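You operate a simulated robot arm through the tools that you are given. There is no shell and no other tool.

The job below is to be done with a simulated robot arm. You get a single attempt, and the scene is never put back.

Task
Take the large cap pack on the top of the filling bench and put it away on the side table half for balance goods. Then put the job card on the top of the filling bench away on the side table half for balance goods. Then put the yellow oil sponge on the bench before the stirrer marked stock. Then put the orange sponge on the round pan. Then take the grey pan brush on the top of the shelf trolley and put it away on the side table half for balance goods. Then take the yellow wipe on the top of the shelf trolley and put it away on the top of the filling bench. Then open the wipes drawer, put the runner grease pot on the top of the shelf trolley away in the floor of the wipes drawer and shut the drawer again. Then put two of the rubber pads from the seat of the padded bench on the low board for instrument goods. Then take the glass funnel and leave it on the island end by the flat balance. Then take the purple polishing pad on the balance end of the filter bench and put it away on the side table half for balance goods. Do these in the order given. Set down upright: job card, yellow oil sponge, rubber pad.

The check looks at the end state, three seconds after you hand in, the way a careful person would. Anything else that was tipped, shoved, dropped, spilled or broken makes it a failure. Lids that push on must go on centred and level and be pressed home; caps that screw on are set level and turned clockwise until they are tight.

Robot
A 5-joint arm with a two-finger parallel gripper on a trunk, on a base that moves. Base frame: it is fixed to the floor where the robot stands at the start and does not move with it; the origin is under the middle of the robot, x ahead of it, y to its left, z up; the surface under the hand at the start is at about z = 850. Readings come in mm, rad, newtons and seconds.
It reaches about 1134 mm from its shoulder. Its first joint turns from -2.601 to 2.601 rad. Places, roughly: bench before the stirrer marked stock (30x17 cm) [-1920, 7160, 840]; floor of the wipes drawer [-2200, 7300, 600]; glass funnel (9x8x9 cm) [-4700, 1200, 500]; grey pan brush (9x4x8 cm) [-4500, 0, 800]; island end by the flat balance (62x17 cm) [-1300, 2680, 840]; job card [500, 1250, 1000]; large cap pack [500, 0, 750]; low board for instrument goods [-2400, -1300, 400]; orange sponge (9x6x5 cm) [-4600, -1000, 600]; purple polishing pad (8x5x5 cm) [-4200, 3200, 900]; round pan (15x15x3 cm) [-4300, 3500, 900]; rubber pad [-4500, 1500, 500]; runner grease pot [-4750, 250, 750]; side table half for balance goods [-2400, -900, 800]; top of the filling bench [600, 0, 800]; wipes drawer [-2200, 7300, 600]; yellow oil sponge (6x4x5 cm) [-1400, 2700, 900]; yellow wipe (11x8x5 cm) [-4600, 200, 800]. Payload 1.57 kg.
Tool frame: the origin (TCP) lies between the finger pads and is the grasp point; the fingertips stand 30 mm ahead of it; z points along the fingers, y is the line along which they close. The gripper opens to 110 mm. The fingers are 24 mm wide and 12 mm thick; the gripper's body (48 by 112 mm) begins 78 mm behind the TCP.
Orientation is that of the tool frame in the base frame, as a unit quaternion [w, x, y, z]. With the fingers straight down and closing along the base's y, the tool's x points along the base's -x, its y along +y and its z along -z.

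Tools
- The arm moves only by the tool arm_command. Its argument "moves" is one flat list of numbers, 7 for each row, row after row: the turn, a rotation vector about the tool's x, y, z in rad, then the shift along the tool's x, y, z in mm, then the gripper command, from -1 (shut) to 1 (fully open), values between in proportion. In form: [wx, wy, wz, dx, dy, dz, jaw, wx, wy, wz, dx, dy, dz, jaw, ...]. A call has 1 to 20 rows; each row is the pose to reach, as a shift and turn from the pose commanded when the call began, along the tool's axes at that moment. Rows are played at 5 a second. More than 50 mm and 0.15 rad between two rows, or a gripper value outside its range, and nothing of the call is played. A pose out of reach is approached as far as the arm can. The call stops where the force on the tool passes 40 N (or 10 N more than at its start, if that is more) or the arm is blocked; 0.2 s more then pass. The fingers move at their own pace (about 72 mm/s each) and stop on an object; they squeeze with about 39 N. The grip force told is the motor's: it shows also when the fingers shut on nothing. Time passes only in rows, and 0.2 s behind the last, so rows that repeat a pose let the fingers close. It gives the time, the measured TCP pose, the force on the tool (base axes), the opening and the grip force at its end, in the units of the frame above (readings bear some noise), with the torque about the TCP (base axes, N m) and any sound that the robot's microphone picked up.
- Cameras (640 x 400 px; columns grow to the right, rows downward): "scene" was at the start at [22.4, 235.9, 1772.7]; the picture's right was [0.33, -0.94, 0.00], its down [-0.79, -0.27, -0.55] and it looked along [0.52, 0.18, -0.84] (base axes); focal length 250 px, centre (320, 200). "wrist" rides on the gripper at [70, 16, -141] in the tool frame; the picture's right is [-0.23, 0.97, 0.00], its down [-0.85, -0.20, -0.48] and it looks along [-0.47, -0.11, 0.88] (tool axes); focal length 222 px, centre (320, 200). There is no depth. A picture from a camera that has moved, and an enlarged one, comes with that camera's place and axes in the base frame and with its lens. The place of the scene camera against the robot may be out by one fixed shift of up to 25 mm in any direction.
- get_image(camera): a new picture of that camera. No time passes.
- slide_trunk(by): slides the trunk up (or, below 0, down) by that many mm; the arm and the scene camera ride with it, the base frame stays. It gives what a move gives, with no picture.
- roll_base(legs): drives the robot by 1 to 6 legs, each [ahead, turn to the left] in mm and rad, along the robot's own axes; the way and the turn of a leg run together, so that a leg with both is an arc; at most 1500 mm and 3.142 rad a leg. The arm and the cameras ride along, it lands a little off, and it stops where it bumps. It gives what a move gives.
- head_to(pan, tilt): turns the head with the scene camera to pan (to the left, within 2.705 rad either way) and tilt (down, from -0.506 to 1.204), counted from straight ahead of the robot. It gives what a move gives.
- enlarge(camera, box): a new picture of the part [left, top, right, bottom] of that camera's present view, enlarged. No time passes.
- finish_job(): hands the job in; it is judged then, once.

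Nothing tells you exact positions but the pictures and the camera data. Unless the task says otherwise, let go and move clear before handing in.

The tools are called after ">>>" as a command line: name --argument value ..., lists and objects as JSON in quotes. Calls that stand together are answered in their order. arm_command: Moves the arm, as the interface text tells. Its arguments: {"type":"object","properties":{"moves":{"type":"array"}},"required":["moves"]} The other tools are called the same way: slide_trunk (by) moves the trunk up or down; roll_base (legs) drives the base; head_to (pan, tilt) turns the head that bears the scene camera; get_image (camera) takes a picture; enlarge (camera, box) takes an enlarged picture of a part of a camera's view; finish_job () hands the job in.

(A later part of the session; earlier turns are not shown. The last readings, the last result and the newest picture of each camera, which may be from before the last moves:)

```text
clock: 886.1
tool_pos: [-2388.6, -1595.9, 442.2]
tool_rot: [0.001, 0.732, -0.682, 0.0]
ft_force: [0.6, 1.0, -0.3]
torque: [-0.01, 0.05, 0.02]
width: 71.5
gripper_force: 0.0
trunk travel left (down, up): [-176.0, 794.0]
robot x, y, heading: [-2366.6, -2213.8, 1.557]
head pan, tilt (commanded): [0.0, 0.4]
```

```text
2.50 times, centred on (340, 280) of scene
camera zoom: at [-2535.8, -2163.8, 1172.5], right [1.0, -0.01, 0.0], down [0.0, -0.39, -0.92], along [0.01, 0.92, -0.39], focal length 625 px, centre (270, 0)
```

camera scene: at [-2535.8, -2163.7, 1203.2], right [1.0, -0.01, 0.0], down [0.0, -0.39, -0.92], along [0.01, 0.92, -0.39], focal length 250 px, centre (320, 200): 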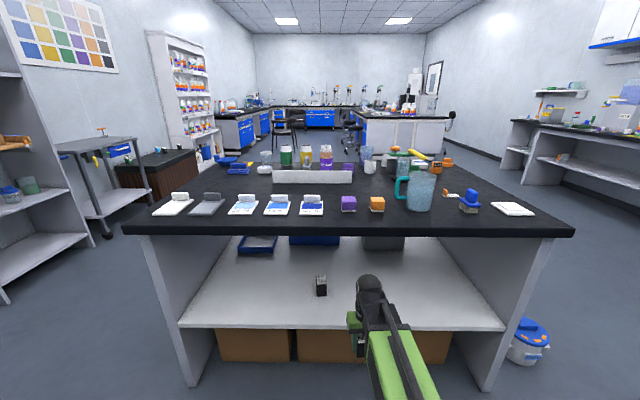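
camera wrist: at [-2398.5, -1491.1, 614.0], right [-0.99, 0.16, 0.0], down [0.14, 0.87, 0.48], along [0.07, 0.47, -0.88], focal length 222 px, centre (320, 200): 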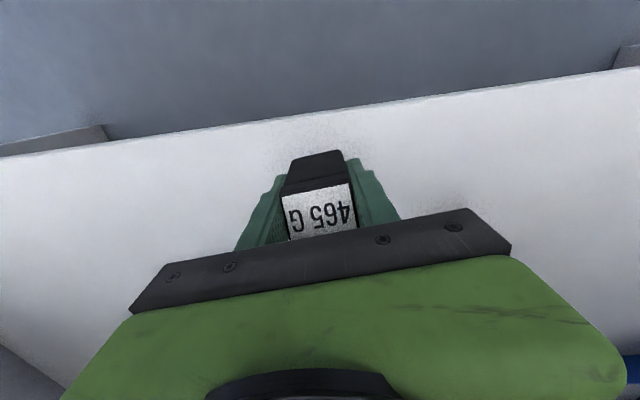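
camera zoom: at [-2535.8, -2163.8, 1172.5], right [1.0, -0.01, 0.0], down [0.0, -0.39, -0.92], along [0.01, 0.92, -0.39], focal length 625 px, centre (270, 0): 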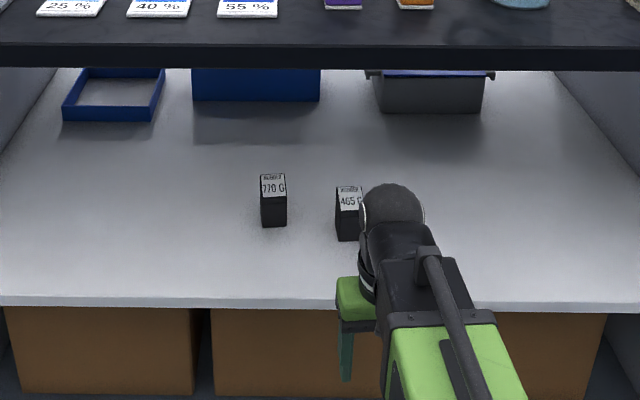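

Both rubber pads stand upright on the low board. Next the glass funnel on the padded bench; I raise and drive back.

>>> roll_base --legs '[[-120, 0]]'

>>> slide_trunk --by 400

>>> slide_trunk --by 180

>>> roll_base --legs '[[0, 1.571], [1420, 0], [0, -1.571], [1300, 0]]'

```text
clock: 887.3
tool_pos: [-2391.7, -1718.6, 442.4]
tool_rot: [0.001, 0.731, -0.682, -0.001]
ft_force: [1.1, 0.2, 0.4]
torque: [0.0, 0.03, -0.03]
width: 71.3
gripper_force: 0.1
trunk travel left (down, up): [-176.0, 794.0]
robot x, y, heading: [-2366.1, -2338.3, 1.56]
head pan, tilt (commanded): [0.0, 0.4]
```

```text
clock: 891.1
tool_pos: [-2391.0, -1719.1, 842.8]
tool_rot: [0.001, 0.731, -0.682, -0.001]
ft_force: [-1.3, -0.3, -0.1]
torque: [0.01, -0.02, -0.01]
width: 71.3
gripper_force: 0.1
trunk travel left (down, up): [-576.0, 394.0]
robot x, y, heading: [-2366.1, -2340.2, 1.56]
head pan, tilt (commanded): [0.0, 0.4]
```

```text
clock: 893.1
tool_pos: [-2391.4, -1718.9, 1023.5]
tool_rot: [0.002, 0.731, -0.682, 0.0]
ft_force: [-0.2, -0.7, 0.5]
torque: [0.01, -0.02, -0.01]
width: 71.6
gripper_force: 0.2
trunk travel left (down, up): [-756.0, 214.0]
robot x, y, heading: [-2369.5, -2335.7, 1.558]
head pan, tilt (commanded): [0.0, 0.4]
```

```text
clock: 913.9
tool_pos: [-3698.8, -377.2, 1022.6]
tool_rot: [0.001, 0.714, -0.7, 0.0]
ft_force: [0.5, -0.2, 0.4]
torque: [0.01, 0.03, 0.02]
width: 71.3
gripper_force: 0.1
trunk travel left (down, up): [-756.0, 214.0]
robot x, y, heading: [-3706.6, -993.6, 1.507]
head pan, tilt (commanded): [0.0, 0.4]
```

>>> roll_base --legs '[[0, 0.131], [1500, 0], [640, 0]]'

>>> roll_base --legs '[[0, 1.5]]'

>>> get_image --camera "wrist"

>>> head_to --pan 0.0 --tilt 0.85

>>> get_image --camera "scene"

```text
clock: 925.2
tool_pos: [-3938.1, 1760.4, 1022.8]
tool_rot: [0.001, 0.762, -0.647, 0.0]
ft_force: [-0.6, 0.2, 0.0]
torque: [-0.01, 0.05, -0.01]
width: 71.6
gripper_force: 0.0
trunk travel left (down, up): [-756.0, 214.0]
robot x, y, heading: [-3856.6, 1145.1, 1.65]
head pan, tilt (commanded): [0.0, 0.4]
```

```text
clock: 929.3
tool_pos: [-4477.3, 1060.7, 1022.1]
tool_rot: [-0.001, 0.999, 0.053, 0.0]
ft_force: [-0.2, -1.7, -0.4]
torque: [0.04, 0.0, -0.02]
width: 71.5
gripper_force: 0.1
trunk travel left (down, up): [-756.0, 214.0]
robot x, y, heading: [-3861.6, 1105.2, -3.118]
head pan, tilt (commanded): [0.0, 0.4]
```

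```text
taken
camera wrist: at [-4406.0, 1052.8, 1163.4], right [-0.12, -0.99, 0.0], down [-0.87, 0.11, 0.48], along [-0.47, 0.06, -0.88], focal length 222 px, centre (320, 200)
```

wrist: 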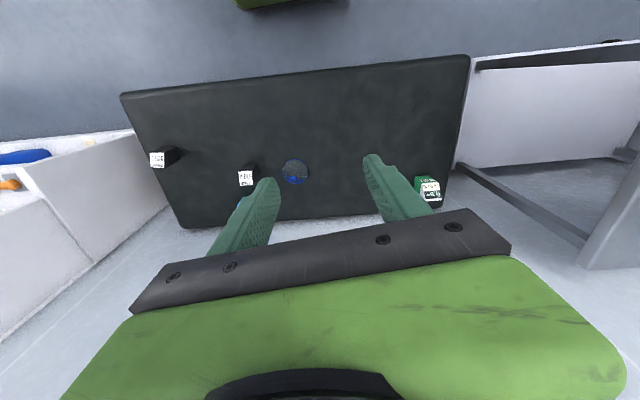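

```text
clock: 930.2
tool_pos: [-4476.7, 1062.6, 1021.5]
tool_rot: [0.001, 0.999, 0.053, 0.0]
ft_force: [0.3, 0.0, -0.6]
torque: [0.01, 0.01, 0.0]
width: 71.4
gripper_force: 0.0
trunk travel left (down, up): [-756.0, 214.0]
robot x, y, heading: [-3859.1, 1105.6, -3.124]
head pan, tilt (commanded): [0.0, 0.85]
```

```text
taken
camera scene: at [-3887.3, 937.7, 1713.4], right [-0.02, 1.0, 0.0], down [0.75, 0.02, -0.66], along [-0.66, -0.02, -0.75], focal length 250 px, centre (320, 200)
```

scene: 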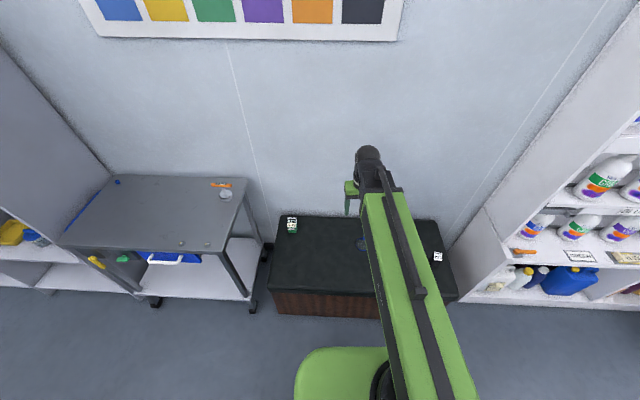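

>>> enlarge --camera "wrist" --box '[240, 130, 360, 220]'

>>> slide_trunk --by -250

>>> get_image --camera "wrist"

>>> enlarge --camera "wrist" --box '[220, 140, 360, 250]'

```text
4.44 times, centred on (300, 175) of wrist
camera zoom: at [-4406.0, 1053.9, 1163.4], right [-0.12, -0.99, 0.0], down [-0.87, 0.11, 0.48], along [-0.47, 0.06, -0.88], focal length 987 px, centre (409, 311)
```

zoom: 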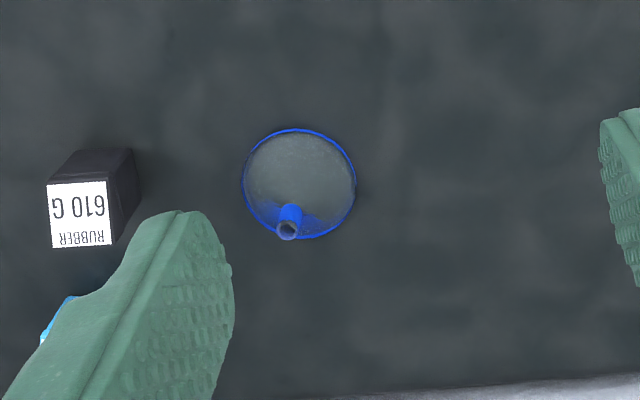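

```text
clock: 932.8
tool_pos: [-4476.1, 1062.6, 772.1]
tool_rot: [0.001, 0.999, 0.053, 0.0]
ft_force: [-0.3, 1.0, 0.1]
torque: [-0.03, 0.0, 0.04]
width: 71.5
gripper_force: 0.0
trunk travel left (down, up): [-506.0, 464.0]
robot x, y, heading: [-3856.5, 1106.5, -3.121]
head pan, tilt (commanded): [0.0, 0.85]
```

```text
taken
camera wrist: at [-4406.0, 1053.9, 913.5], right [-0.12, -0.99, 0.0], down [-0.87, 0.11, 0.48], along [-0.47, 0.06, -0.88], focal length 222 px, centre (320, 200)
```

wrist: 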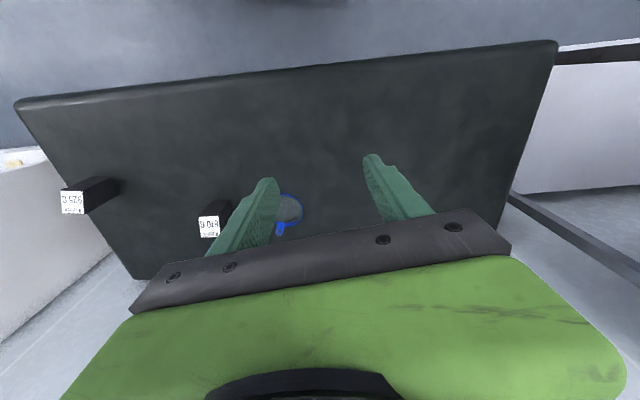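

```text
3.64 times, centred on (290, 195) of wrist
camera zoom: at [-4406.0, 1053.9, 913.5], right [-0.12, -0.99, 0.0], down [-0.87, 0.11, 0.48], along [-0.47, 0.06, -0.88], focal length 808 px, centre (429, 218)
```

zoom: 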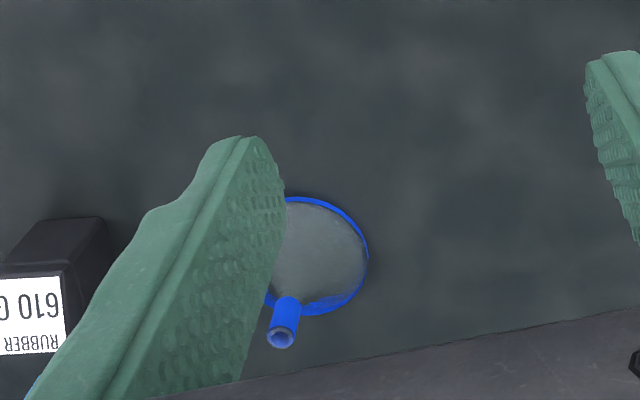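

The funnel stands rim-down with its blue spout up (tip at z≈554). I'll grip it by the spout. I move over it.

>>> arm_command --moves '[0, 0, 0, -35, -25, 0, 0, 0, 0, 0, -71, -50, 0, 0, 0, 0, 0, -106, -76, 0, 0, 0, 0, 0, -142, -101, 0, 0, 0, 0, 0, -177, -126, 0, 0, 0, 0, 0, -177, -126, 0, 0]'

>>> slide_trunk --by -120

>>> get_image --camera "wrist"

>>> enlarge --camera "wrist" --box '[240, 90, 400, 220]'

```text
clock: 934.2
tool_pos: [-4666.2, 1168.9, 773.8]
tool_rot: [0.001, 0.999, 0.054, 0.001]
ft_force: [-0.4, 0.6, 0.2]
torque: [0.02, 0.02, -0.01]
width: 55.0
gripper_force: 0.0
trunk travel left (down, up): [-506.0, 464.0]
robot x, y, heading: [-3858.6, 1106.5, -3.117]
head pan, tilt (commanded): [0.0, 0.85]
```

```text
clock: 935.7
tool_pos: [-4665.3, 1169.1, 651.8]
tool_rot: [0.0, 0.999, 0.053, 0.001]
ft_force: [0.9, 0.4, -0.8]
torque: [0.01, 0.01, 0.04]
width: 55.1
gripper_force: 0.1
trunk travel left (down, up): [-386.0, 584.0]
robot x, y, heading: [-3863.8, 1105.3, -3.115]
head pan, tilt (commanded): [0.0, 0.85]
```

```text
taken
camera wrist: at [-4595.0, 1160.6, 793.5], right [-0.12, -0.99, 0.0], down [-0.87, 0.11, 0.48], along [-0.47, 0.06, -0.88], focal length 222 px, centre (320, 200)
```

wrist: 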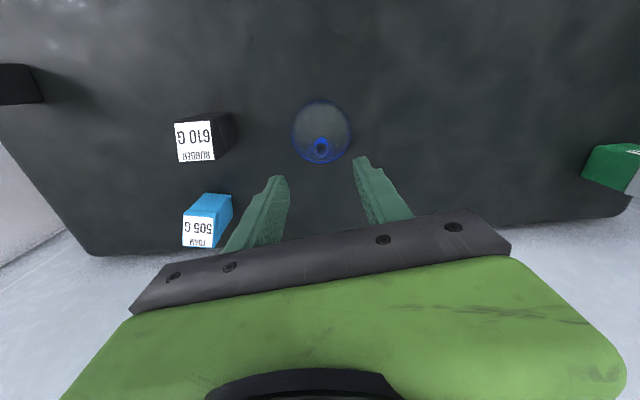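

```text
3.08 times, centred on (320, 155) of wrist
camera zoom: at [-4595.0, 1160.6, 793.5], right [-0.12, -0.99, 0.0], down [-0.87, 0.11, 0.48], along [-0.47, 0.06, -0.88], focal length 684 px, centre (320, 338)
```

zoom: 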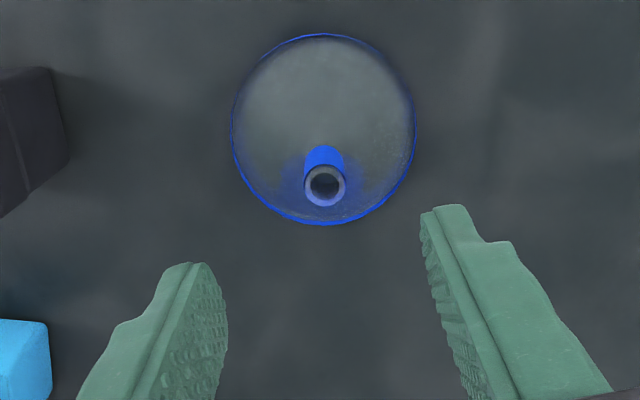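

The spout (14 mm) is centred. I lower and close on it.

>>> arm_command --moves '[0, 0, 0, 1.4, 1.6, 0, 0, 0, 0, 0, 1.4, 1.6, 0, 0]'

>>> slide_trunk --by -100

>>> arm_command --moves '[0, 0, 0, 0, 0, 0, -0.4, 0, 0, 0, 0, 0, 0, -1, 0, 0, 0, 0, 0, 0, -1, 0, 0, 0, 0, 0, 0, -1]'

>>> slide_trunk --by 60

>>> get_image --camera "wrist"

```text
clock: 936.3
tool_pos: [-4665.1, 1166.9, 652.1]
tool_rot: [0.001, 0.999, 0.053, 0.001]
ft_force: [0.2, -0.2, 0.3]
torque: [0.01, -0.03, 0.02]
width: 54.9
gripper_force: 0.1
trunk travel left (down, up): [-386.0, 584.0]
robot x, y, heading: [-3857.4, 1104.9, -3.115]
head pan, tilt (commanded): [0.0, 0.85]
```

```text
clock: 937.6
tool_pos: [-4663.9, 1167.8, 551.2]
tool_rot: [0.001, 0.999, 0.053, 0.0]
ft_force: [-0.6, -0.2, -0.2]
torque: [0.02, -0.02, 0.01]
width: 55.1
gripper_force: 0.0
trunk travel left (down, up): [-286.0, 684.0]
robot x, y, heading: [-3860.3, 1105.0, -3.115]
head pan, tilt (commanded): [0.0, 0.85]
```

```text
clock: 938.6
tool_pos: [-4664.1, 1167.3, 551.9]
tool_rot: [0.0, 0.999, 0.053, 0.001]
ft_force: [1.3, 1.7, 3.8]
torque: [0.24, -0.04, 0.0]
width: 13.7
gripper_force: 30.0
trunk travel left (down, up): [-286.0, 684.0]
robot x, y, heading: [-3859.6, 1105.3, -3.113]
head pan, tilt (commanded): [0.0, 0.85]
```

```text
clock: 939.6
tool_pos: [-4664.6, 1167.4, 612.6]
tool_rot: [0.0, 0.999, 0.053, 0.001]
ft_force: [0.4, -0.5, 0.3]
torque: [-0.04, 0.0, -0.04]
width: 13.8
gripper_force: 30.0
trunk travel left (down, up): [-346.0, 624.0]
robot x, y, heading: [-3858.4, 1109.9, -3.115]
head pan, tilt (commanded): [0.0, 0.85]
```

```text
taken
camera wrist: at [-4593.4, 1159.6, 753.4], right [-0.12, -0.99, 0.0], down [-0.87, 0.11, 0.48], along [-0.47, 0.06, -0.88], focal length 222 px, centre (320, 200)
```

wrist: 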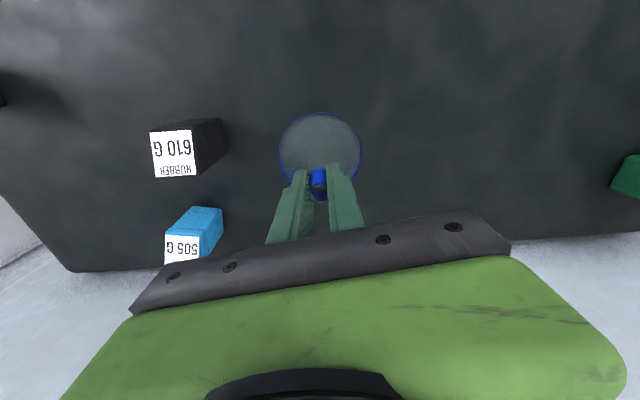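

The funnel is gripped and lifted. I raise it, retract, and drive to the island's near end.

>>> slide_trunk --by 400

>>> slide_trunk --by 110

>>> arm_command --moves '[0, 0, 0, 40, 10, 0, -1, 0, 0, 0, 80, 20, 0, -1, 0, 0, 0, 120, 30, 0, -1, 0, 0, 0, 150, 40, 0, -1, 0, 0, 0, 150, 40, 0, -1]'

>>> roll_base --legs '[[-500, 0], [0, -2.835]]'

>>> get_image --camera "wrist"

```text
clock: 943.4
tool_pos: [-4665.6, 1167.1, 1012.8]
tool_rot: [0.001, 0.999, 0.053, 0.0]
ft_force: [-1.1, 0.1, -0.8]
torque: [0.02, -0.03, 0.02]
width: 13.5
gripper_force: 30.2
trunk travel left (down, up): [-746.0, 224.0]
robot x, y, heading: [-3855.1, 1103.9, -3.118]
head pan, tilt (commanded): [0.0, 0.85]
```

```text
clock: 944.9
tool_pos: [-4666.1, 1167.6, 1122.6]
tool_rot: [0.001, 0.999, 0.053, 0.001]
ft_force: [0.5, -0.2, -0.5]
torque: [-0.04, 0.04, 0.02]
width: 13.4
gripper_force: 29.9
trunk travel left (down, up): [-856.0, 114.0]
robot x, y, heading: [-3861.5, 1105.2, -3.118]
head pan, tilt (commanded): [0.0, 0.85]
```

```text
clock: 946.0
tool_pos: [-4511.4, 1144.3, 1122.9]
tool_rot: [0.0, 0.999, 0.054, 0.001]
ft_force: [-0.3, -0.7, -0.3]
torque: [-0.01, 0.03, 0.03]
width: 13.6
gripper_force: 29.8
trunk travel left (down, up): [-856.0, 114.0]
robot x, y, heading: [-3858.5, 1101.8, -3.119]
head pan, tilt (commanded): [0.0, 0.85]
```

```text
clock: 955.8
tool_pos: [-2715.9, 1267.7, 1120.9]
tool_rot: [-0.001, -0.196, 0.981, 0.0]
ft_force: [0.8, -0.7, -1.0]
torque: [0.05, 0.03, 0.01]
width: 12.1
gripper_force: 29.7
trunk travel left (down, up): [-856.0, 114.0]
robot x, y, heading: [-3337.7, 1074.4, 0.308]
head pan, tilt (commanded): [0.0, 0.85]
```

```text
taken
camera wrist: at [-2785.0, 1257.1, 1262.9], right [-0.16, 0.99, 0.0], down [0.87, 0.14, 0.48], along [0.47, 0.08, -0.88], focal length 222 px, centre (320, 200)
```

wrist: 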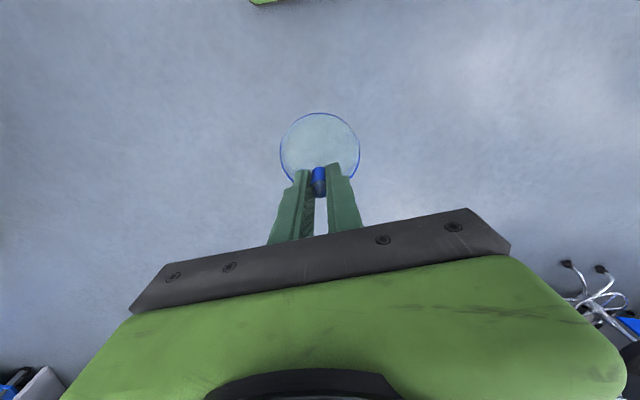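

>>> enlarge --camera "wrist" --box '[250, 90, 390, 240]'

```text
2.67 times, centred on (320, 165) of wrist
camera zoom: at [-2785.0, 1257.1, 1262.9], right [-0.16, 0.99, 0.0], down [0.87, 0.14, 0.48], along [0.47, 0.08, -0.88], focal length 592 px, centre (320, 293)
```

zoom: 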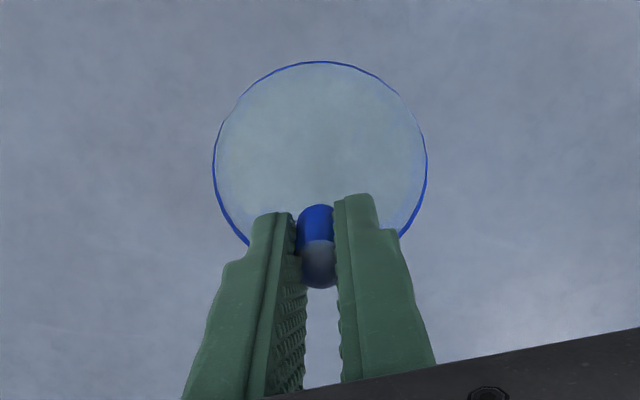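

The funnel hangs steady on its spout. I drive on to the island.

>>> roll_base --legs '[[0, 0.04], [1000, 0], [950, 0]]'

>>> roll_base --legs '[[0, 1.22]]'

>>> head_to --pan 0.0 --tilt 0.7

>>> get_image --camera "scene"

>>> get_image --camera "wrist"

```text
clock: 965.9
tool_pos: [-865.9, 1922.0, 1120.8]
tool_rot: [-0.001, -0.205, 0.979, 0.001]
ft_force: [0.0, -0.7, 0.2]
torque: [-0.03, 0.0, -0.03]
width: 11.8
gripper_force: 29.1
trunk travel left (down, up): [-856.0, 114.0]
robot x, y, heading: [-1482.6, 1713.7, 0.321]
head pan, tilt (commanded): [0.0, 0.85]
```

```text
clock: 969.3
tool_pos: [-1459.0, 2363.6, 1123.1]
tool_rot: [0.0, 0.724, -0.69, 0.001]
ft_force: [-1.5, -0.4, -0.7]
torque: [-0.01, 0.02, -0.01]
width: 12.2
gripper_force: 29.1
trunk travel left (down, up): [-856.0, 114.0]
robot x, y, heading: [-1511.0, 1715.4, 1.514]
head pan, tilt (commanded): [0.0, 0.85]
```

```text
clock: 970.0
tool_pos: [-1457.5, 2362.8, 1122.0]
tool_rot: [0.0, 0.724, -0.69, -0.001]
ft_force: [0.2, 0.0, -0.4]
torque: [0.0, 0.03, -0.04]
width: 11.7
gripper_force: 29.6
trunk travel left (down, up): [-856.0, 114.0]
robot x, y, heading: [-1512.8, 1713.7, 1.515]
head pan, tilt (commanded): [0.0, 0.7]
```

```text
taken
camera scene: at [-1681.7, 1764.3, 1825.5], right [1.0, -0.05, 0.0], down [-0.03, -0.64, -0.76], along [0.04, 0.76, -0.64], focal length 250 px, centre (320, 200)
```

scene: 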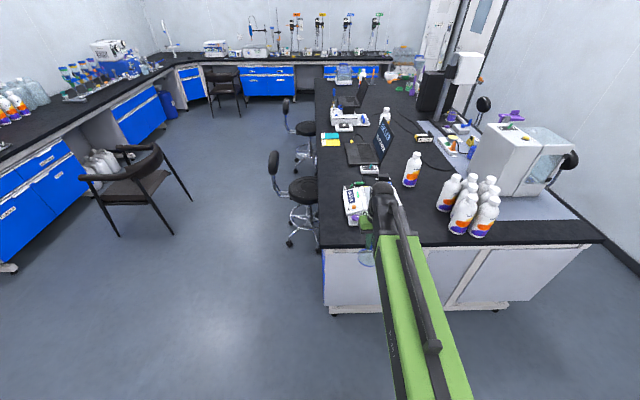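

```text
taken
camera wrist: at [-1470.0, 2293.5, 1263.6], right [-0.98, 0.18, 0.0], down [0.16, 0.86, 0.48], along [0.09, 0.47, -0.88], focal length 222 px, centre (320, 200)
```

wrist: 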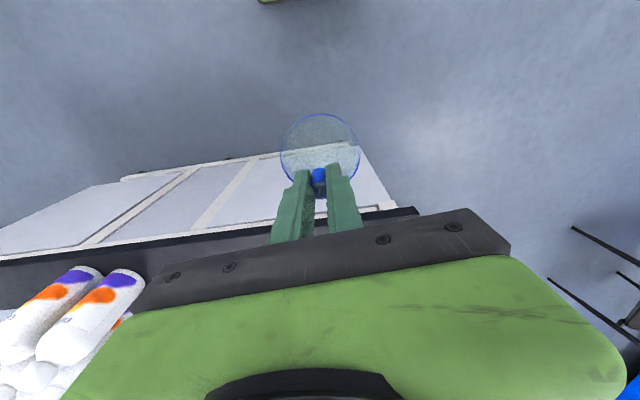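

>>> roll_base --legs '[[0, -0.13], [280, 0]]'

>>> get_image --camera "wrist"

>>> get_image --camera "scene"

```text
clock: 972.6
tool_pos: [-1316.0, 2628.2, 1121.7]
tool_rot: [-0.001, -0.675, 0.738, 0.0]
ft_force: [0.4, 0.4, 0.3]
torque: [-0.04, -0.01, -0.01]
width: 12.2
gripper_force: 29.0
trunk travel left (down, up): [-856.0, 114.0]
robot x, y, heading: [-1462.9, 1990.7, 1.391]
head pan, tilt (commanded): [0.0, 0.7]
```

```text
taken
camera wrist: at [-1339.0, 2560.9, 1262.5], right [-0.95, 0.31, 0.0], down [0.27, 0.84, 0.48], along [0.15, 0.45, -0.88], focal length 222 px, centre (320, 200)
```

wrist: 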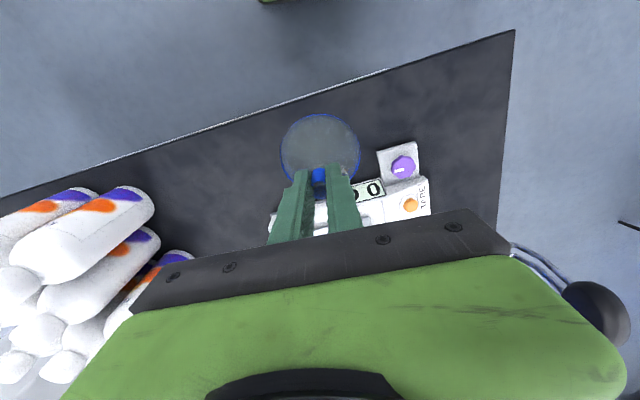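

```text
taken
camera scene: at [-1622.9, 2065.6, 1825.6], right [0.98, -0.18, 0.0], down [-0.12, -0.63, -0.76], along [0.14, 0.75, -0.65], focal length 250 px, centre (320, 200)
```

scene: 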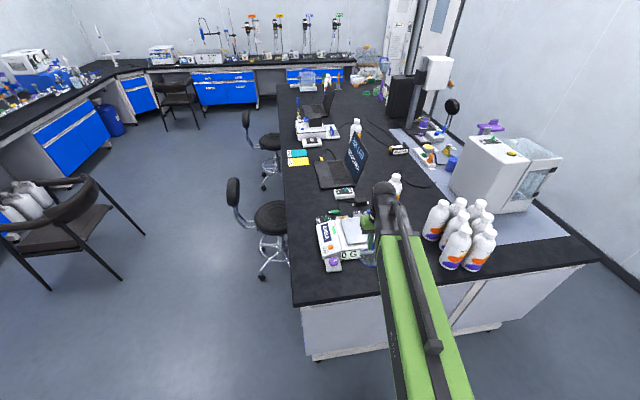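

The free strip before the balance lies right ahead; I move 35 mm further and lower the funnel.

>>> arm_command --moves '[0, 0, 0, -17, 0, 0, -1, 0, 0, 0, -35, 0, 0, -1, 0, 0, 0, -35, 0, 0, -1]'

>>> slide_trunk --by -150

>>> get_image --camera "wrist"

>>> enlarge --camera "scene" --box '[280, 180, 480, 320]'

```text
clock: 973.4
tool_pos: [-1313.9, 2660.7, 1122.6]
tool_rot: [-0.001, -0.675, 0.737, -0.001]
ft_force: [-0.6, -0.2, -0.7]
torque: [0.0, -0.02, -0.07]
width: 11.9
gripper_force: 29.2
trunk travel left (down, up): [-856.0, 114.0]
robot x, y, heading: [-1466.2, 1991.3, 1.386]
head pan, tilt (commanded): [0.0, 0.7]
```

```text
clock: 975.1
tool_pos: [-1314.7, 2660.8, 971.6]
tool_rot: [0.0, -0.675, 0.738, 0.001]
ft_force: [0.1, -0.4, -1.2]
torque: [0.03, 0.03, -0.02]
width: 12.0
gripper_force: 29.2
trunk travel left (down, up): [-706.0, 264.0]
robot x, y, heading: [-1462.5, 1990.8, 1.391]
head pan, tilt (commanded): [0.0, 0.7]
```

```text
taken
camera wrist: at [-1336.3, 2594.2, 1113.5], right [-0.95, 0.31, 0.0], down [0.27, 0.83, 0.48], along [0.15, 0.45, -0.88], focal length 222 px, centre (320, 200)
```

wrist: 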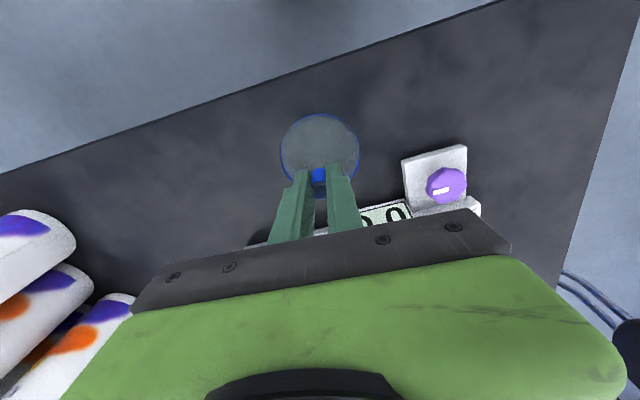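

```text
2.86 times, centred on (380, 250) of scene
camera zoom: at [-1623.5, 2063.0, 1675.7], right [0.98, -0.18, 0.0], down [-0.12, -0.63, -0.77], along [0.14, 0.75, -0.64], focal length 714 px, centre (149, 57)
```

zoom: 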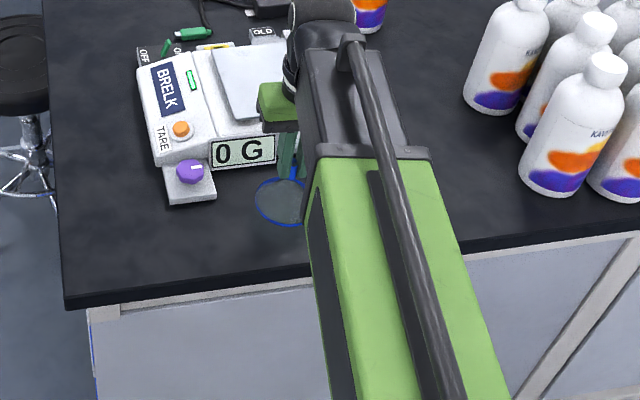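

>>> slide_trunk --by -28

>>> slide_trunk --by -5

>>> slide_trunk --by -4

```text
clock: 975.9
tool_pos: [-1314.6, 2661.3, 944.2]
tool_rot: [0.0, -0.676, 0.737, 0.001]
ft_force: [-0.1, 0.8, -1.0]
torque: [-0.02, -0.02, -0.01]
width: 12.0
gripper_force: 28.9
trunk travel left (down, up): [-678.0, 292.0]
robot x, y, heading: [-1464.3, 1989.2, 1.388]
head pan, tilt (commanded): [0.0, 0.7]
```

```text
clock: 976.4
tool_pos: [-1314.4, 2660.4, 940.2]
tool_rot: [-0.001, -0.675, 0.738, 0.0]
ft_force: [0.0, 3.6, 18.6]
torque: [0.12, -0.08, 0.01]
width: 12.1
gripper_force: 29.2
trunk travel left (down, up): [-673.0, 297.0]
robot x, y, heading: [-1467.6, 1987.5, 1.385]
head pan, tilt (commanded): [0.0, 0.7]
```

```text
clock: 976.9
tool_pos: [-1313.8, 2660.1, 935.6]
tool_rot: [0.0, -0.676, 0.737, 0.0]
ft_force: [-0.3, 0.6, 14.8]
torque: [-0.08, -0.01, -0.04]
width: 12.0
gripper_force: 29.1
trunk travel left (down, up): [-669.0, 301.0]
robot x, y, heading: [-1461.8, 1991.2, 1.389]
head pan, tilt (commanded): [0.0, 0.7]
```

It rests on the island. I release the spout and rise.

>>> slide_trunk --by 1

>>> arm_command --moves '[0, 0, 0, 0, 0, 0, -0.6, 0, 0, 0, 0, 0, 0, -0.3, 0, 0, 0, 0, 0, 0, -0.3, 0, 0, 0, 0, 0, 0, -0.3]'

>>> get_image --camera "wrist"

>>> slide_trunk --by 60

>>> slide_trunk --by 120

>>> get_image --camera "wrist"

```text
clock: 977.5
tool_pos: [-1314.8, 2660.9, 935.5]
tool_rot: [0.0, -0.676, 0.737, 0.0]
ft_force: [-0.5, 0.9, -1.4]
torque: [0.04, 0.0, -0.04]
width: 12.0
gripper_force: 29.3
trunk travel left (down, up): [-670.0, 300.0]
robot x, y, heading: [-1462.3, 1989.7, 1.387]
head pan, tilt (commanded): [0.0, 0.7]
```

```text
clock: 978.5
tool_pos: [-1316.0, 2662.5, 935.9]
tool_rot: [-0.001, -0.675, 0.738, 0.002]
ft_force: [0.3, 0.0, -1.2]
torque: [0.0, -0.01, -0.01]
width: 38.5
gripper_force: 0.0
trunk travel left (down, up): [-670.0, 300.0]
robot x, y, heading: [-1467.3, 1989.6, 1.381]
head pan, tilt (commanded): [0.0, 0.7]
```

```text
taken
camera wrist: at [-1336.4, 2594.1, 1077.5], right [-0.95, 0.31, 0.0], down [0.27, 0.83, 0.48], along [0.15, 0.45, -0.88], focal length 222 px, centre (320, 200)
```

wrist: 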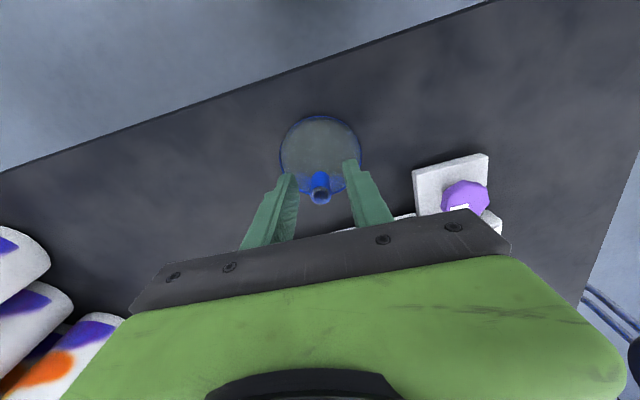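

```text
clock: 979.5
tool_pos: [-1314.0, 2660.2, 996.5]
tool_rot: [-0.001, -0.676, 0.737, 0.001]
ft_force: [-0.4, 0.0, -0.1]
torque: [0.02, 0.03, -0.02]
width: 38.6
gripper_force: 0.1
trunk travel left (down, up): [-730.0, 240.0]
robot x, y, heading: [-1466.1, 1988.7, 1.386]
head pan, tilt (commanded): [0.0, 0.7]
```

```text
clock: 981.0
tool_pos: [-1314.8, 2660.8, 1116.2]
tool_rot: [-0.001, -0.676, 0.737, 0.0]
ft_force: [1.5, -0.3, -0.2]
torque: [0.0, -0.04, -0.04]
width: 38.5
gripper_force: 0.1
trunk travel left (down, up): [-850.0, 120.0]
robot x, y, heading: [-1461.1, 1987.3, 1.387]
head pan, tilt (commanded): [0.0, 0.7]
```

```text
taken
camera wrist: at [-1336.4, 2594.2, 1257.4], right [-0.95, 0.31, 0.0], down [0.27, 0.83, 0.48], along [0.15, 0.45, -0.88], focal length 222 px, centre (320, 200)
```

wrist: 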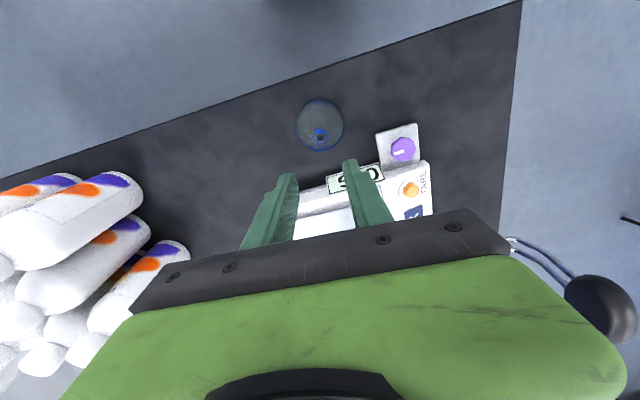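

The funnel stands on the island end. Last is the purple polishing pad on the filter bench; I drive there.

>>> roll_base --legs '[[-400, 0], [0, 1.168], [1200, 0]]'

>>> roll_base --legs '[[1090, 0]]'

>>> head_to --pan 0.0 --tilt 0.6

>>> get_image --camera "scene"

```text
clock: 992.0
tool_pos: [-3106.3, 2616.8, 1117.0]
tool_rot: [0.001, 0.972, -0.233, 0.001]
ft_force: [-1.1, -0.6, 0.0]
torque: [0.0, -0.03, -0.03]
width: 38.3
gripper_force: 0.0
trunk travel left (down, up): [-850.0, 120.0]
robot x, y, heading: [-2538.3, 2231.5, 2.587]
head pan, tilt (commanded): [0.0, 0.7]
```

```text
clock: 997.6
tool_pos: [-4021.6, 3203.5, 1116.6]
tool_rot: [0.001, 0.972, -0.237, 0.0]
ft_force: [0.0, -0.3, 0.1]
torque: [-0.02, 0.01, 0.0]
width: 38.7
gripper_force: 0.0
trunk travel left (down, up): [-850.0, 120.0]
robot x, y, heading: [-3461.1, 2812.1, 2.57]
head pan, tilt (commanded): [0.0, 0.7]
```

```text
clock: 998.3
tool_pos: [-4021.7, 3204.0, 1116.5]
tool_rot: [0.002, 0.972, -0.237, 0.0]
ft_force: [0.4, -0.6, 0.6]
torque: [0.02, -0.02, -0.02]
width: 38.4
gripper_force: 0.0
trunk travel left (down, up): [-850.0, 120.0]
robot x, y, heading: [-3457.5, 2811.5, 2.577]
head pan, tilt (commanded): [0.0, 0.6]
```

```text
taken
camera scene: at [-3586.0, 2692.1, 1828.2], right [0.54, 0.84, 0.0], down [0.48, -0.3, -0.82], along [-0.7, 0.44, -0.57], focal length 250 px, centre (320, 200)
```

scene: 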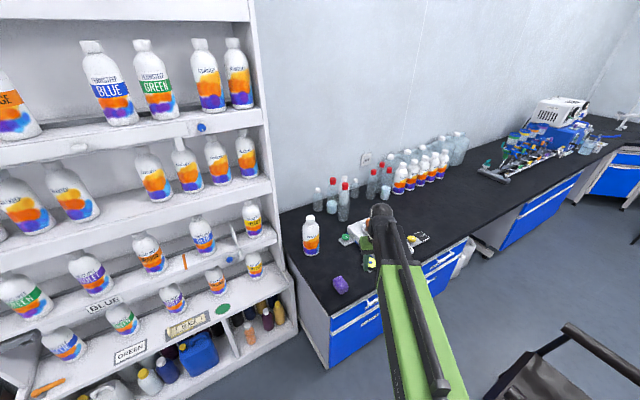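

>>> get_image --camera "wrist"

>>> enlarge --camera "wrist" --box '[280, 120, 480, 260]'

```text
taken
camera wrist: at [-3967.3, 3157.4, 1257.5], right [-0.65, -0.76, 0.0], down [-0.67, 0.57, 0.48], along [-0.36, 0.31, -0.88], focal length 222 px, centre (320, 200)
```

wrist: 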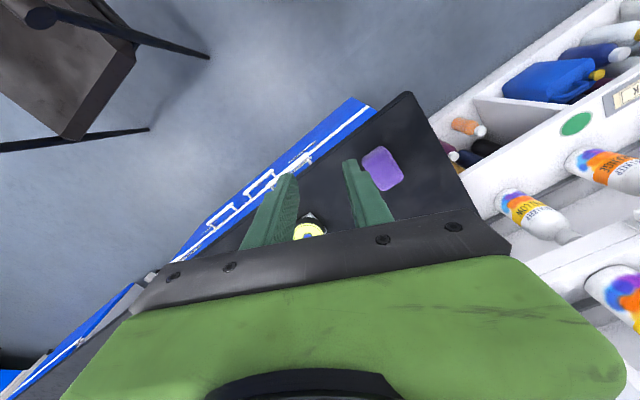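

```text
2.86 times, centred on (380, 190) of wrist
camera zoom: at [-3967.3, 3157.4, 1257.5], right [-0.65, -0.76, 0.0], down [-0.67, 0.57, 0.48], along [-0.36, 0.31, -0.88], focal length 635 px, centre (149, 229)
```

zoom: 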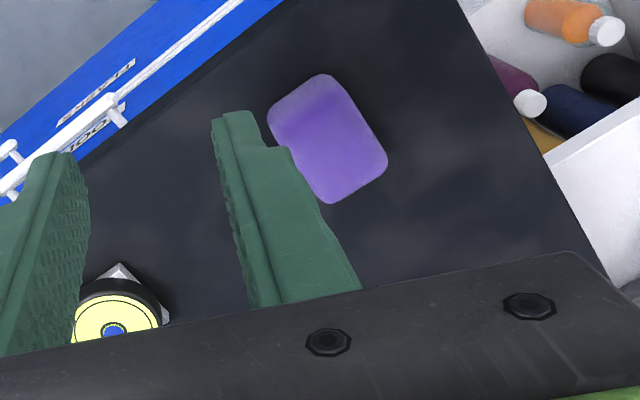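

The purple pad is at tool offset (-87, 88), its long side turned -0.47 rad. I move over it with the fingers across its short side.

>>> arm_command --moves '[0, 0, -0.12, -22, 22, 0, 0.5, 0, 0, -0.24, -44, 44, 0, 0.5, 0, 0, -0.36, -66, 66, 0, 0.5, 0, 0, -0.47, -87, 88, 0, 0.5, 0, 0, -0.47, -87, 88, 0, 0.5]'

>>> slide_trunk --by -130

>>> get_image --camera "wrist"

>>> enlarge --camera "wrist" --box '[220, 80, 420, 220]'

```text
clock: 999.5
tool_pos: [-4139.9, 3163.5, 1115.4]
tool_rot: [0.002, 1.0, -0.003, 0.0]
ft_force: [0.1, 0.2, 0.5]
torque: [0.0, 0.02, 0.0]
width: 82.7
gripper_force: 0.1
trunk travel left (down, up): [-850.0, 120.0]
robot x, y, heading: [-3456.9, 2813.4, 2.574]
head pan, tilt (commanded): [0.0, 0.6]
```

```text
clock: 1001.1
tool_pos: [-4140.5, 3163.3, 988.3]
tool_rot: [0.001, 1.0, -0.004, 0.0]
ft_force: [0.7, -0.6, -0.2]
torque: [-0.01, -0.01, 0.03]
width: 82.5
gripper_force: 0.0
trunk travel left (down, up): [-720.0, 250.0]
robot x, y, heading: [-3453.6, 2809.7, 2.571]
head pan, tilt (commanded): [0.0, 0.6]
```

```text
taken
camera wrist: at [-4070.3, 3148.0, 1127.5], right [-0.24, -0.97, 0.0], down [-0.85, 0.21, 0.48], along [-0.47, 0.11, -0.88], focal length 222 px, centre (320, 200)
```

wrist: 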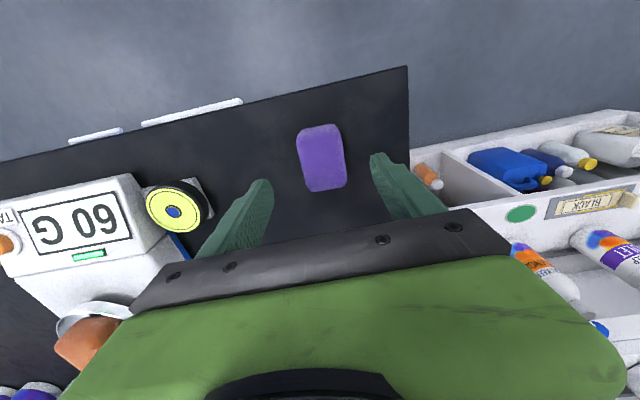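

```text
2.86 times, centred on (320, 150) of wrist
camera zoom: at [-4070.3, 3148.0, 1127.5], right [-0.24, -0.97, 0.0], down [-0.85, 0.21, 0.48], along [-0.47, 0.11, -0.88], focal length 635 px, centre (320, 343)
```

zoom: 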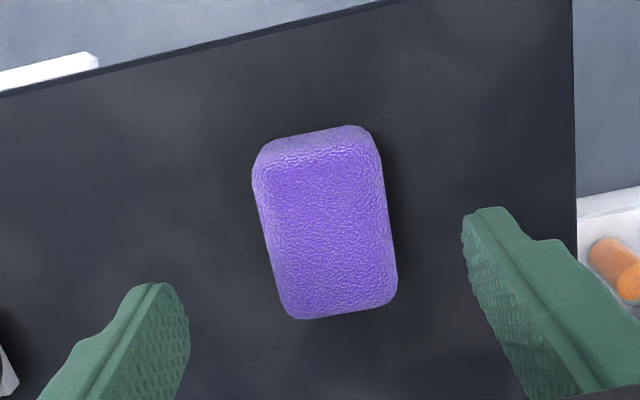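

The pad is centred and aligned. I lower and grip it.

>>> arm_command --moves '[0, 0, 0, -6, 1, 0, 0.5, 0, 0, 0, -6, 1, 0, 0.5]'

>>> slide_trunk --by -99

>>> arm_command --moves '[0, 0, 0, 0, 0, 0, 0.2, 0, 0, 0, 0, 0, 0, -1, 0, 0, 0, 0, 0, 0, -1, 0, 0, 0, 0, 0, 0, -1, 0, 0, 0, 0, 0, 0, -1]'

>>> get_image --camera "wrist"

```text
clock: 1001.7
tool_pos: [-4145.7, 3163.2, 987.6]
tool_rot: [0.001, 1.0, -0.005, 0.0]
ft_force: [-0.1, -0.4, -0.4]
torque: [-0.02, 0.01, 0.02]
width: 82.7
gripper_force: 0.1
trunk travel left (down, up): [-720.0, 250.0]
robot x, y, heading: [-3460.4, 2811.8, 2.57]
head pan, tilt (commanded): [0.0, 0.6]
```

```text
clock: 1003.0
tool_pos: [-4145.7, 3163.0, 887.8]
tool_rot: [0.002, 1.0, -0.005, 0.0]
ft_force: [0.3, 0.0, 0.1]
torque: [0.0, 0.02, 0.01]
width: 82.6
gripper_force: 0.1
trunk travel left (down, up): [-621.0, 349.0]
robot x, y, heading: [-3457.8, 2809.8, 2.579]
head pan, tilt (commanded): [0.0, 0.6]
```

```text
clock: 1004.2
tool_pos: [-4146.1, 3163.4, 887.8]
tool_rot: [0.001, 1.0, -0.004, 0.0]
ft_force: [-0.1, 0.0, 0.5]
torque: [0.05, -0.03, -0.01]
width: 49.8
gripper_force: 38.1
trunk travel left (down, up): [-621.0, 349.0]
robot x, y, heading: [-3459.9, 2811.0, 2.576]
head pan, tilt (commanded): [0.0, 0.6]
```

```text
taken
camera wrist: at [-4076.4, 3147.0, 1028.4], right [-0.24, -0.97, 0.0], down [-0.85, 0.21, 0.48], along [-0.47, 0.11, -0.88], focal length 222 px, centre (320, 200)
```

wrist: 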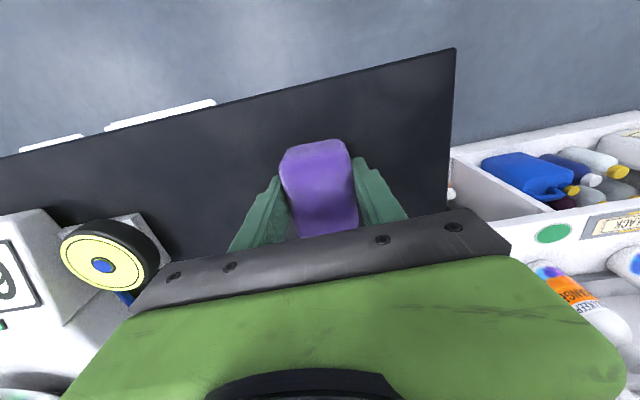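

The pad is held. I lift, back off, and drive to the side table with it.

>>> slide_trunk --by 230

>>> enlarge --camera "scene" --box '[300, 180, 460, 300]'

>>> roll_base --legs '[[-400, 0], [0, 2.289]]'

>>> arm_command --moves '[0, 0, 0.1, 35, 0, 0, -1, 0, 0, 0.2, 70, 0, 0, -1, 0, 0, 0.3, 100, 0, 0, -1, 0, 0, 0.4, 100, 0, 0, -1, 0, 0, 0.47, 100, 0, 0, -1, 0, 0, 0.47, 100, 0, 0, -1]'

```text
clock: 1006.6
tool_pos: [-4146.2, 3163.2, 1117.9]
tool_rot: [0.001, 1.0, -0.005, -0.001]
ft_force: [-0.8, -0.9, -0.9]
torque: [-0.02, -0.01, 0.01]
width: 49.5
gripper_force: 39.1
trunk travel left (down, up): [-851.0, 119.0]
robot x, y, heading: [-3456.1, 2811.1, 2.573]
head pan, tilt (commanded): [0.0, 0.6]
```

```text
3.33 times, centred on (380, 240) of scene
camera zoom: at [-3586.2, 2692.2, 1829.2], right [0.54, 0.84, 0.0], down [0.48, -0.3, -0.83], along [-0.7, 0.44, -0.56], focal length 834 px, centre (120, 67)
```

zoom: 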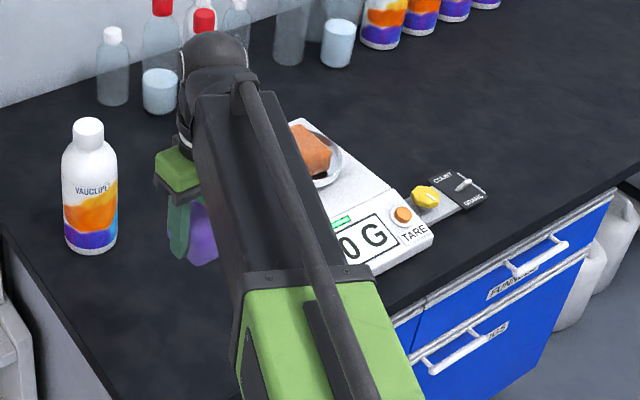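

```text
clock: 1014.6
tool_pos: [-2909.6, 1856.8, 1116.8]
tool_rot: [0.0, 0.396, 0.918, 0.002]
ft_force: [0.6, -0.7, -0.7]
torque: [0.02, -0.03, -0.01]
width: 49.4
gripper_force: 38.9
trunk travel left (down, up): [-851.0, 119.0]
robot x, y, heading: [-3092.0, 2605.4, -1.382]
head pan, tilt (commanded): [0.0, 0.6]
```

```text
clock: 1016.0
tool_pos: [-2977.6, 1929.8, 1117.9]
tool_rot: [0.0, 0.6, 0.8, 0.002]
ft_force: [0.6, -0.1, -0.4]
torque: [0.0, -0.01, 0.05]
width: 49.1
gripper_force: 39.1
trunk travel left (down, up): [-851.0, 119.0]
robot x, y, heading: [-3089.4, 2606.0, -1.386]
head pan, tilt (commanded): [0.0, 0.6]
```

>>> roll_base --legs '[[0, -0.04], [1300, 0], [1080, 0]]'

>>> roll_base --legs '[[0, -0.147]]'

>>> get_image --camera "scene"

```text
clock: 1028.0
tool_pos: [-2650.3, -416.3, 1117.6]
tool_rot: [0.0, 0.616, 0.788, 0.001]
ft_force: [0.0, 0.8, -1.1]
torque: [0.02, -0.01, -0.01]
width: 49.3
gripper_force: 39.0
trunk travel left (down, up): [-851.0, 119.0]
robot x, y, heading: [-2733.3, 260.9, -1.423]
head pan, tilt (commanded): [0.0, 0.6]
```

```text
clock: 1029.0
tool_pos: [-2756.2, -420.5, 1118.7]
tool_rot: [0.0, 0.675, 0.738, 0.001]
ft_force: [0.8, 0.1, -0.6]
torque: [0.0, 0.04, 0.0]
width: 49.3
gripper_force: 38.7
trunk travel left (down, up): [-851.0, 119.0]
robot x, y, heading: [-2739.8, 262.3, -1.559]
head pan, tilt (commanded): [0.0, 0.6]
```

```text
taken
camera scene: at [-2567.9, 223.8, 1829.3], right [-1.0, -0.01, 0.0], down [0.0, 0.56, -0.83], along [0.01, -0.83, -0.56], focal length 250 px, centre (320, 200)
```

scene: 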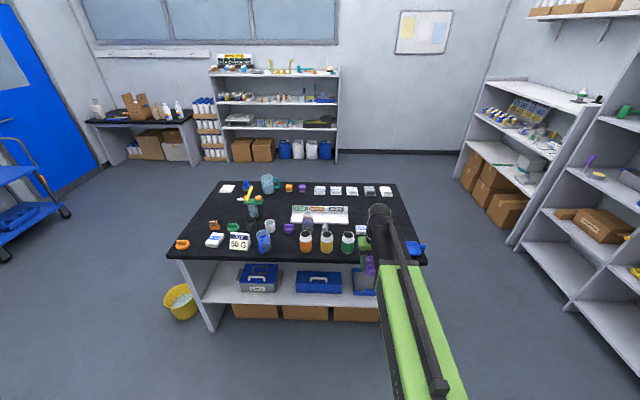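

>>> roll_base --legs '[[450, 0]]'

>>> arm_command --moves '[0, 0, 0.045, 0, 30, 0, -1, 0, 0, 0.09, 0, 60, 0, -1, 0, 0, 0.09, 0, 60, 0, -1]'

>>> get_image --camera "wrist"

>>> get_image --camera "scene"

```text
clock: 1031.7
tool_pos: [-2751.7, -865.4, 1117.0]
tool_rot: [0.0, 0.674, 0.739, 0.001]
ft_force: [0.2, -1.4, -0.6]
torque: [0.04, 0.02, 0.0]
width: 49.3
gripper_force: 39.2
trunk travel left (down, up): [-851.0, 119.0]
robot x, y, heading: [-2737.9, -179.8, -1.563]
head pan, tilt (commanded): [0.0, 0.6]
```

```text
clock: 1032.5
tool_pos: [-2694.3, -859.5, 1117.1]
tool_rot: [-0.001, 0.707, 0.708, 0.001]
ft_force: [0.3, 0.3, -1.1]
torque: [0.0, 0.02, -0.01]
width: 49.2
gripper_force: 38.9
trunk travel left (down, up): [-851.0, 119.0]
robot x, y, heading: [-2736.7, -182.1, -1.562]
head pan, tilt (commanded): [0.0, 0.6]
```

```text
taken
camera wrist: at [-2677.6, -789.4, 1258.4], right [0.97, -0.23, 0.0], down [-0.2, -0.86, 0.48], along [-0.11, -0.47, -0.88], focal length 222 px, centre (320, 200)
```

wrist: 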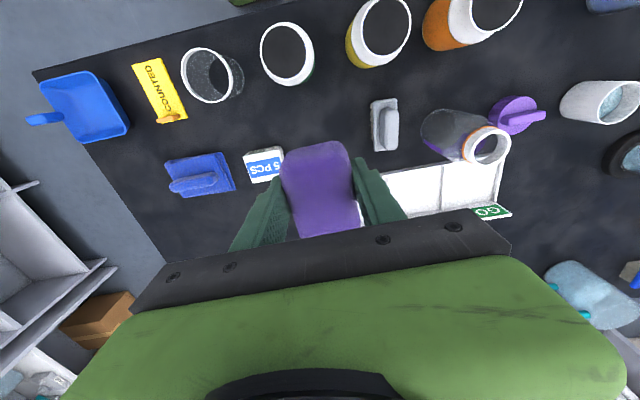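

```text
taken
camera scene: at [-2564.9, -220.7, 1829.3], right [-1.0, -0.01, 0.0], down [0.0, 0.56, -0.83], along [0.01, -0.82, -0.56], focal length 250 px, centre (320, 200)
```

scene: 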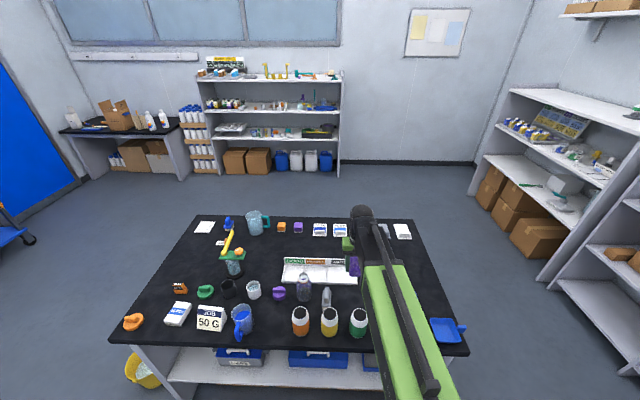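

The free spot between the brush and the 5-PCS pack is just ahead. I trim the position and lower the purple pad.

>>> arm_command --moves '[0, 0, 0, -12, 12, 0, -1, 0, 0, 0, -12, 12, 0, -1]'

>>> slide_trunk --by -160

>>> get_image --camera "wrist"

```text
clock: 1033.1
tool_pos: [-2680.4, -870.0, 1117.2]
tool_rot: [0.0, 0.706, 0.708, 0.0]
ft_force: [0.5, 0.7, -0.3]
torque: [-0.01, 0.01, 0.0]
width: 49.2
gripper_force: 39.3
trunk travel left (down, up): [-851.0, 119.0]
robot x, y, heading: [-2733.4, -181.6, -1.565]
head pan, tilt (commanded): [0.0, 0.6]
```

```text
clock: 1035.0
tool_pos: [-2681.1, -870.0, 957.5]
tool_rot: [0.0, 0.706, 0.708, 0.001]
ft_force: [0.0, -0.4, -0.4]
torque: [-0.02, 0.03, -0.01]
width: 49.3
gripper_force: 38.9
trunk travel left (down, up): [-691.0, 279.0]
robot x, y, heading: [-2734.6, -179.2, -1.559]
head pan, tilt (commanded): [0.0, 0.6]
```

```text
taken
camera wrist: at [-2665.2, -800.6, 1098.5], right [0.97, -0.23, 0.0], down [-0.2, -0.86, 0.48], along [-0.11, -0.47, -0.88], focal length 222 px, centre (320, 200)
```

wrist: 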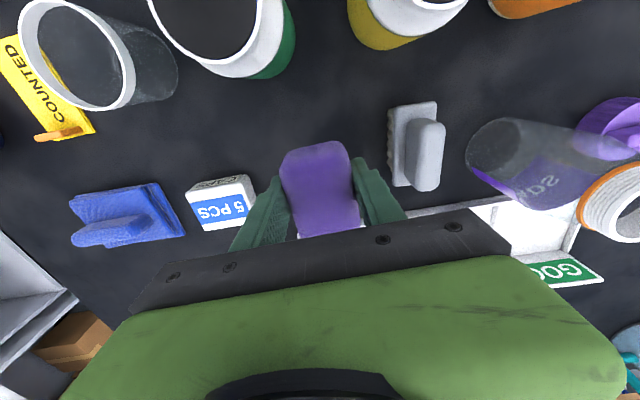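

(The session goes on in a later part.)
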